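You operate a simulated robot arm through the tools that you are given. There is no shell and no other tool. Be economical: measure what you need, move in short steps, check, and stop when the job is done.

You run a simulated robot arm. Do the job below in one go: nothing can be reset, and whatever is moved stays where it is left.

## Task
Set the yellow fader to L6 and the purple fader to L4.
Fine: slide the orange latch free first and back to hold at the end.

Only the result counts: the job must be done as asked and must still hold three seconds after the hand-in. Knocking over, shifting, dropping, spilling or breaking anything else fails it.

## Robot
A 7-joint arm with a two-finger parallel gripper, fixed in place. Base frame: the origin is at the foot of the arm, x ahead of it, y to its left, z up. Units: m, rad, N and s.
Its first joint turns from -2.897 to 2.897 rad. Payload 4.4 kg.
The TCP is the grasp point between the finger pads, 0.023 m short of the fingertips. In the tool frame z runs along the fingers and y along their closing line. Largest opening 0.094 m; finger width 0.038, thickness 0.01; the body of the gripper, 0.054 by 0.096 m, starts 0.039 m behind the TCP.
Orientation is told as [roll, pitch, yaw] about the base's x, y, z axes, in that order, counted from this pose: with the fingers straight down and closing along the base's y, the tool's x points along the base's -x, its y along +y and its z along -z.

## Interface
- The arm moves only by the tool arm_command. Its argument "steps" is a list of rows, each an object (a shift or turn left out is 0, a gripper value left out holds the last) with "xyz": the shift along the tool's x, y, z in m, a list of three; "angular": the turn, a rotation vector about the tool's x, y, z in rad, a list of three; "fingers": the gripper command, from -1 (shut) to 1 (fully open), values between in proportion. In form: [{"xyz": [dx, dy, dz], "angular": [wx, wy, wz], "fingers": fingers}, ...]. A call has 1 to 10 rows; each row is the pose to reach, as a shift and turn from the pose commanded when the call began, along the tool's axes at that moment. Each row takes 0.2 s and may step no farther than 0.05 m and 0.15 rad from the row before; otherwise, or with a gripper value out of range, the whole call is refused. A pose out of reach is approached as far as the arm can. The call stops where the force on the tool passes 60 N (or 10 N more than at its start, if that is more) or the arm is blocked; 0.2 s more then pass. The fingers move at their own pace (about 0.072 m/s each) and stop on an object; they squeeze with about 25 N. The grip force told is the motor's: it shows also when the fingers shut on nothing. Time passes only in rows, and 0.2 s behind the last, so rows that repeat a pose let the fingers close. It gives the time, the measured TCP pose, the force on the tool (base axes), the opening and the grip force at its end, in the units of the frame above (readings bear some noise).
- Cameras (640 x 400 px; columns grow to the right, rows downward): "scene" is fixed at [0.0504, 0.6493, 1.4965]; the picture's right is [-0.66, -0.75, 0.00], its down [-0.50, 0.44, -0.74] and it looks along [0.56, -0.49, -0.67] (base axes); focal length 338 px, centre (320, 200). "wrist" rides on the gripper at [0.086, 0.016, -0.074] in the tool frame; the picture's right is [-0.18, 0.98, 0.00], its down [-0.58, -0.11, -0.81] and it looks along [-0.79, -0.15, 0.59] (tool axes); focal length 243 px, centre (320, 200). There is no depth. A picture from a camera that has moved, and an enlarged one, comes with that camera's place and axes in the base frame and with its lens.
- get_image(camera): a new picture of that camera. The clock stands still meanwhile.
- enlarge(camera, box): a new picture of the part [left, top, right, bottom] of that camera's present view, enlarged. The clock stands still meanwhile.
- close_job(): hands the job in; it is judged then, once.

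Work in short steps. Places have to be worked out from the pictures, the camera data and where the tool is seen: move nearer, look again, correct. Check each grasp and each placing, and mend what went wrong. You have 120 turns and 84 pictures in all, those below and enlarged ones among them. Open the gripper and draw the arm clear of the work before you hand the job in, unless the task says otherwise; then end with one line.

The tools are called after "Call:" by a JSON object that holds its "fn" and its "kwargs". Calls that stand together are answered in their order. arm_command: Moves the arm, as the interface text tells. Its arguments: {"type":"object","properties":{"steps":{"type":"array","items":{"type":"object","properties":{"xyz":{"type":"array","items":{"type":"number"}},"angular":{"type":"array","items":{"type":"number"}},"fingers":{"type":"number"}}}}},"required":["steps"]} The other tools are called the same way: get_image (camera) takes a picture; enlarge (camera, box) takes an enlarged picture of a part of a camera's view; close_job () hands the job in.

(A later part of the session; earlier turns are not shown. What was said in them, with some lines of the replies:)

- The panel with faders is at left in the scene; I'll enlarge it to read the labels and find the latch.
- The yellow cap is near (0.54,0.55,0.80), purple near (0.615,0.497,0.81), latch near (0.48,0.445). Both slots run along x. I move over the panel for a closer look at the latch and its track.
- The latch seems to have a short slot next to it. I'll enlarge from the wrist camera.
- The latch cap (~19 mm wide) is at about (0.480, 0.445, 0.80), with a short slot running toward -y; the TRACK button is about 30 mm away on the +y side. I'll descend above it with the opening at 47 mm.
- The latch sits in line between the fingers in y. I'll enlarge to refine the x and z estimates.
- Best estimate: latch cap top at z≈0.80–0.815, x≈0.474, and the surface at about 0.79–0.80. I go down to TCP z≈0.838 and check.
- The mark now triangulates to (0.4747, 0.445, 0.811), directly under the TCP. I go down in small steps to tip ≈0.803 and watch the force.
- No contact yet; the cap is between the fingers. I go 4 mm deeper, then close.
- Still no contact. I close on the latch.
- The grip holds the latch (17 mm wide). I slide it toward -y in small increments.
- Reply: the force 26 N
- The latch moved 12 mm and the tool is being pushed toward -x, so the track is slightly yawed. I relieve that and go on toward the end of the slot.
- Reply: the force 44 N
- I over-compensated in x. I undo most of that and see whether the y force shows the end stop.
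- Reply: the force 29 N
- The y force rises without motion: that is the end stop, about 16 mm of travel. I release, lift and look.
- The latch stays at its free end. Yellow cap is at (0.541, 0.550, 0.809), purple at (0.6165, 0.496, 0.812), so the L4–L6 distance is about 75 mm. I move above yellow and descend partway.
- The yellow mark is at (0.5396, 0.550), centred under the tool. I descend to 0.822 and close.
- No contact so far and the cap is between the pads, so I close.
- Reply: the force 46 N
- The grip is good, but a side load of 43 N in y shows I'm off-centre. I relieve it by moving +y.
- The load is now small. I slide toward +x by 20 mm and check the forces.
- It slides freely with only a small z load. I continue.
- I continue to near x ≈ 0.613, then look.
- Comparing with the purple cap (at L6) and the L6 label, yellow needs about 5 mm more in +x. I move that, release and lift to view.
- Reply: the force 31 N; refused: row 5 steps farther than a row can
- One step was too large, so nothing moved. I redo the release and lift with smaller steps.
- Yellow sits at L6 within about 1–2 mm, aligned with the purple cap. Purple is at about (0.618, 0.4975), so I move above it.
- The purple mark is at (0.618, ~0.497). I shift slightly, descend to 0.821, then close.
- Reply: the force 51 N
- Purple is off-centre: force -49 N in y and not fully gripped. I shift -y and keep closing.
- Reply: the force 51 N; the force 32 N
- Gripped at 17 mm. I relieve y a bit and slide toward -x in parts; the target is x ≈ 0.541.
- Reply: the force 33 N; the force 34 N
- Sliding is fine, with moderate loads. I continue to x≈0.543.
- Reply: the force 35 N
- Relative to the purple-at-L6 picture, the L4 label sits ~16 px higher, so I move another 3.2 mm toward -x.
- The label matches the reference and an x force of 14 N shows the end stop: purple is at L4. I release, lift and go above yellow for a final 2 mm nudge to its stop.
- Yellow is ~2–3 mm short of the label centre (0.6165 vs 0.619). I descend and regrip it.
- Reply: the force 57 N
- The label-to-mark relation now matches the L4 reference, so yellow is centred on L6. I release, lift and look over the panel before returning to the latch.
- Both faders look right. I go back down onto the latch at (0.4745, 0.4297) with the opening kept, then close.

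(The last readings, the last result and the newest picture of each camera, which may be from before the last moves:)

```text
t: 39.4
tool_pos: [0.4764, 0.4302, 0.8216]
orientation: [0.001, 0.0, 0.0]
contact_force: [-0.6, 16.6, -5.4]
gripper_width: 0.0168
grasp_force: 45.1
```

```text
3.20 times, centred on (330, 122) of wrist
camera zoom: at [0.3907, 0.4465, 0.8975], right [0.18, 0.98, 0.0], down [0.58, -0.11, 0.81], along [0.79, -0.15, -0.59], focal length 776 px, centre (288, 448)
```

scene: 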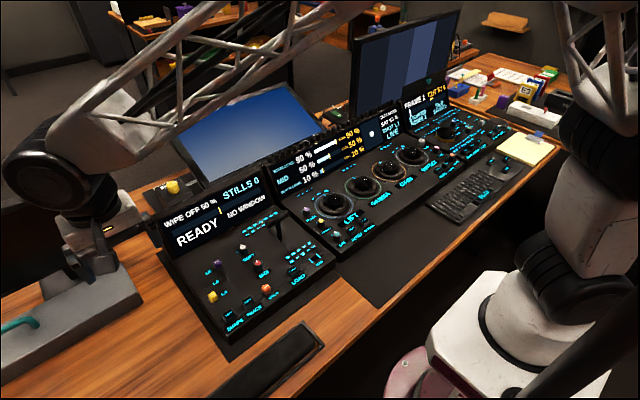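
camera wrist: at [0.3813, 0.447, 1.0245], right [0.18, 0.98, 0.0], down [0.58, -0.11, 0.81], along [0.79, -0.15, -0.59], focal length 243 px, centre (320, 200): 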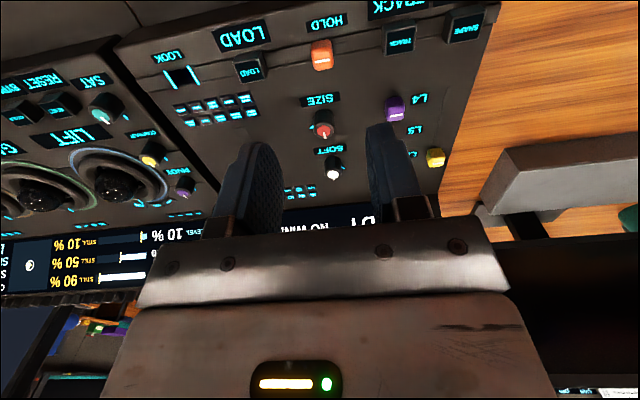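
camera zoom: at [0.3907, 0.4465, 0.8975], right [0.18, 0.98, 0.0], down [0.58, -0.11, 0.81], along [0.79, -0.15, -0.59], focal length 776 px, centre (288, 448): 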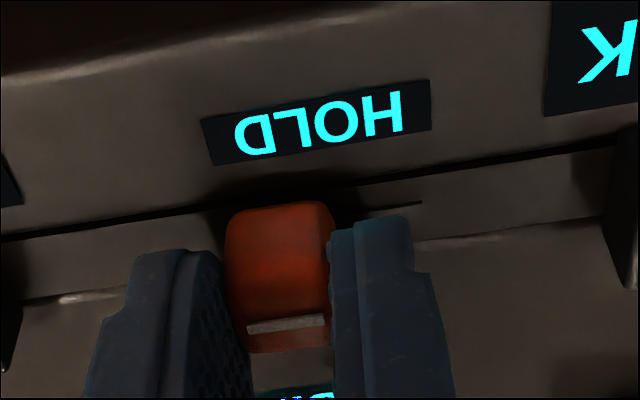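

The latch is gripped. I slide it +y by 14 mm and check the force.

Call:
{"fn": "arm_command", "kwargs": {"steps": [{"xyz": [0, 0.004, 0]}, {"xyz": [0, 0.008, 0]}, {"xyz": [0, 0.012, 0]}, {"xyz": [0, 0.014, 0]}]}}

```text
t: 40.4
tool_pos: [0.477, 0.4435, 0.8229]
orientation: [-0.001, 0.0, 0.004]
contact_force: [-11.8, 1.4, -1.8]
gripper_width: 0.0168
grasp_force: 44.5
```

Call:
{"fn": "arm_command", "kwargs": {"steps": [{"xyz": [0.0004, 0.0015, 0]}, {"xyz": [0.0004, 0.003, 0]}, {"xyz": [0.0004, 0.003, 0]}]}}

Call:
{"fn": "enlarge", "kwargs": {"camera": "wrist", "box": [230, 60, 430, 185]}}

```text
t: 41.2
tool_pos: [0.4779, 0.4454, 0.8226]
orientation: [-0.002, 0.0, 0.001]
contact_force: [-18.1, -3.5, -3.1]
gripper_width: 0.0168
grasp_force: 45.2
```

```text
3.20 times, centred on (330, 122) of wrist
camera zoom: at [0.3908, 0.4624, 0.8975], right [0.18, 0.98, 0.0], down [0.58, -0.11, 0.81], along [0.79, -0.15, -0.59], focal length 776 px, centre (288, 448)
```

zoom: 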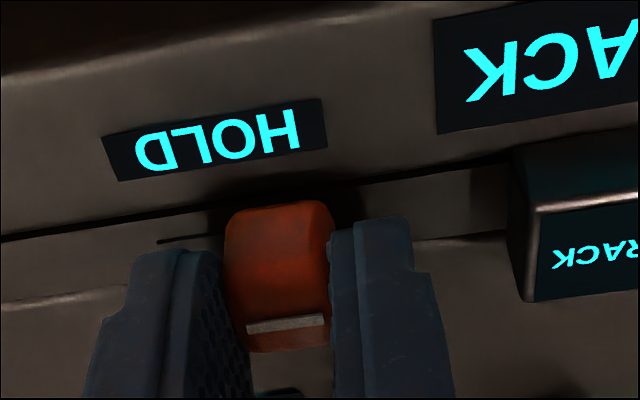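

The label is back in its original place relative to the cap. I push a little more to feel the stop.

Call:
{"fn": "arm_command", "kwargs": {"steps": [{"xyz": [0.0005, 0.0012, 0]}, {"xyz": [0.0005, 0.0018, 0]}, {"xyz": [0.0005, 0.0018, 0]}]}}

```text
t: 42.0
tool_pos: [0.4775, 0.4488, 0.8231]
orientation: [0.001, -0.001, 0.0]
contact_force: [-1.4, -23.7, -3.4]
gripper_width: 0.0169
grasp_force: 45.0
```

The stop is reached (y force -24 N). I release, lift clear and check.

Call:
{"fn": "arm_command", "kwargs": {"steps": [{"xyz": [0, -0.001, 0], "fingers": 0}, {"xyz": [0, -0.001, 0], "fingers": 0}, {"xyz": [0, -0.001, -0.03]}, {"xyz": [0, -0.001, -0.07]}, {"xyz": [0.01, 0.02, -0.11]}, {"xyz": [0.01, 0.06, -0.13]}, {"xyz": [0.01, 0.1, -0.15]}, {"xyz": [0.01, 0.14, -0.17]}, {"xyz": [0.01, 0.18, -0.19]}, {"xyz": [0.01, 0.21, -0.2]}]}}

Call:
{"fn": "get_image", "kwargs": {"camera": "wrist"}}

Call:
{"fn": "enlarge", "kwargs": {"camera": "wrist", "box": [60, 0, 300, 150]}}

Call:
{"fn": "enlarge", "kwargs": {"camera": "scene", "box": [180, 200, 340, 340]}}

```text
t: 44.2
tool_pos: [0.4657, 0.6601, 1.0216]
orientation: [0.0, 0.001, 0.002]
contact_force: [-0.8, 0.6, 0.0]
gripper_width: 0.0467
grasp_force: 0.0
```

```text
42 pictures are left
camera wrist: at [0.3799, 0.6767, 1.0974], right [0.18, 0.98, 0.0], down [0.58, -0.11, 0.81], along [0.79, -0.15, -0.59], focal length 243 px, centre (320, 200)
```

wrist: 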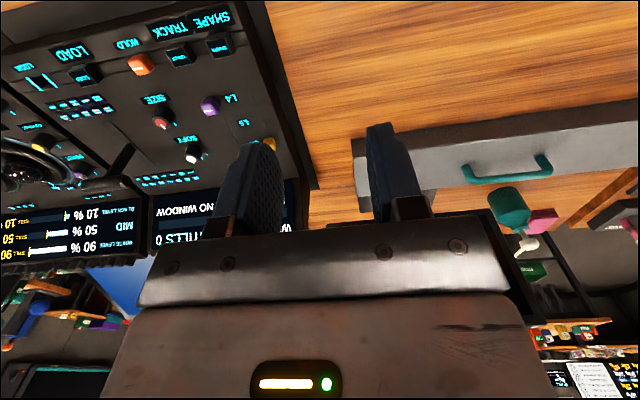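

```text
2.67 times, centred on (180, 75) of wrist
camera zoom: at [0.3799, 0.6767, 1.0974], right [0.18, 0.98, 0.0], down [0.58, -0.11, 0.81], along [0.79, -0.15, -0.59], focal length 647 px, centre (693, 533)
```

zoom: 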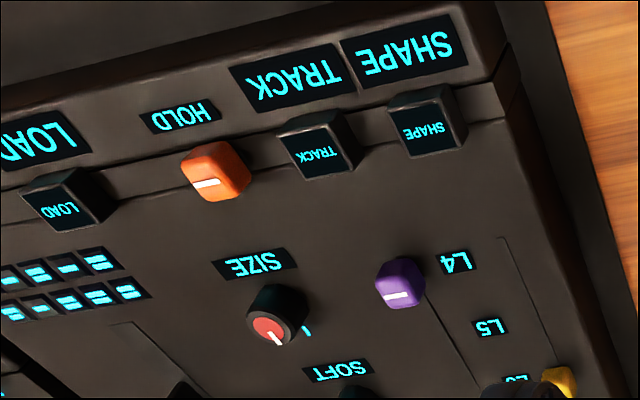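

```text
2.86 times, centred on (260, 270) of scene
camera zoom: at [0.0504, 0.6493, 1.4965], right [-0.66, -0.75, 0.0], down [-0.5, 0.44, -0.74], along [0.56, -0.49, -0.67], focal length 966 px, centre (491, 0)
```

zoom: 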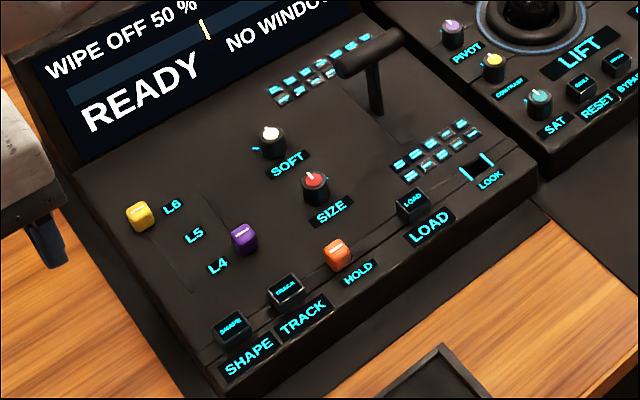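

Yellow is at L6, purple at L4, the latch is back in its original HOLD spot, and nothing else has changed. I open the gripper fully while clear of the work.

Call:
{"fn": "arm_command", "kwargs": {"steps": [{"xyz": [0, 0, -0.03], "fingers": 1}, {"xyz": [0, 0, -0.05], "fingers": 1}, {"xyz": [0, 0, -0.05], "fingers": 1}]}}

```text
t: 45.0
tool_pos: [0.4666, 0.657, 1.072]
orientation: [0.0, 0.0, -0.001]
contact_force: [0.5, 0.1, -0.8]
gripper_width: 0.094
grasp_force: 0.1
```

The arm is clear and the gripper is open, so I hand the job in.

Call:
{"fn": "close_job", "kwargs": {}}

```text
The job is handed in.
```

The yellow fader is at L6, the purple fader is at L4, and the orange latch was slid free first and is back at HOLD; the job is handed in.
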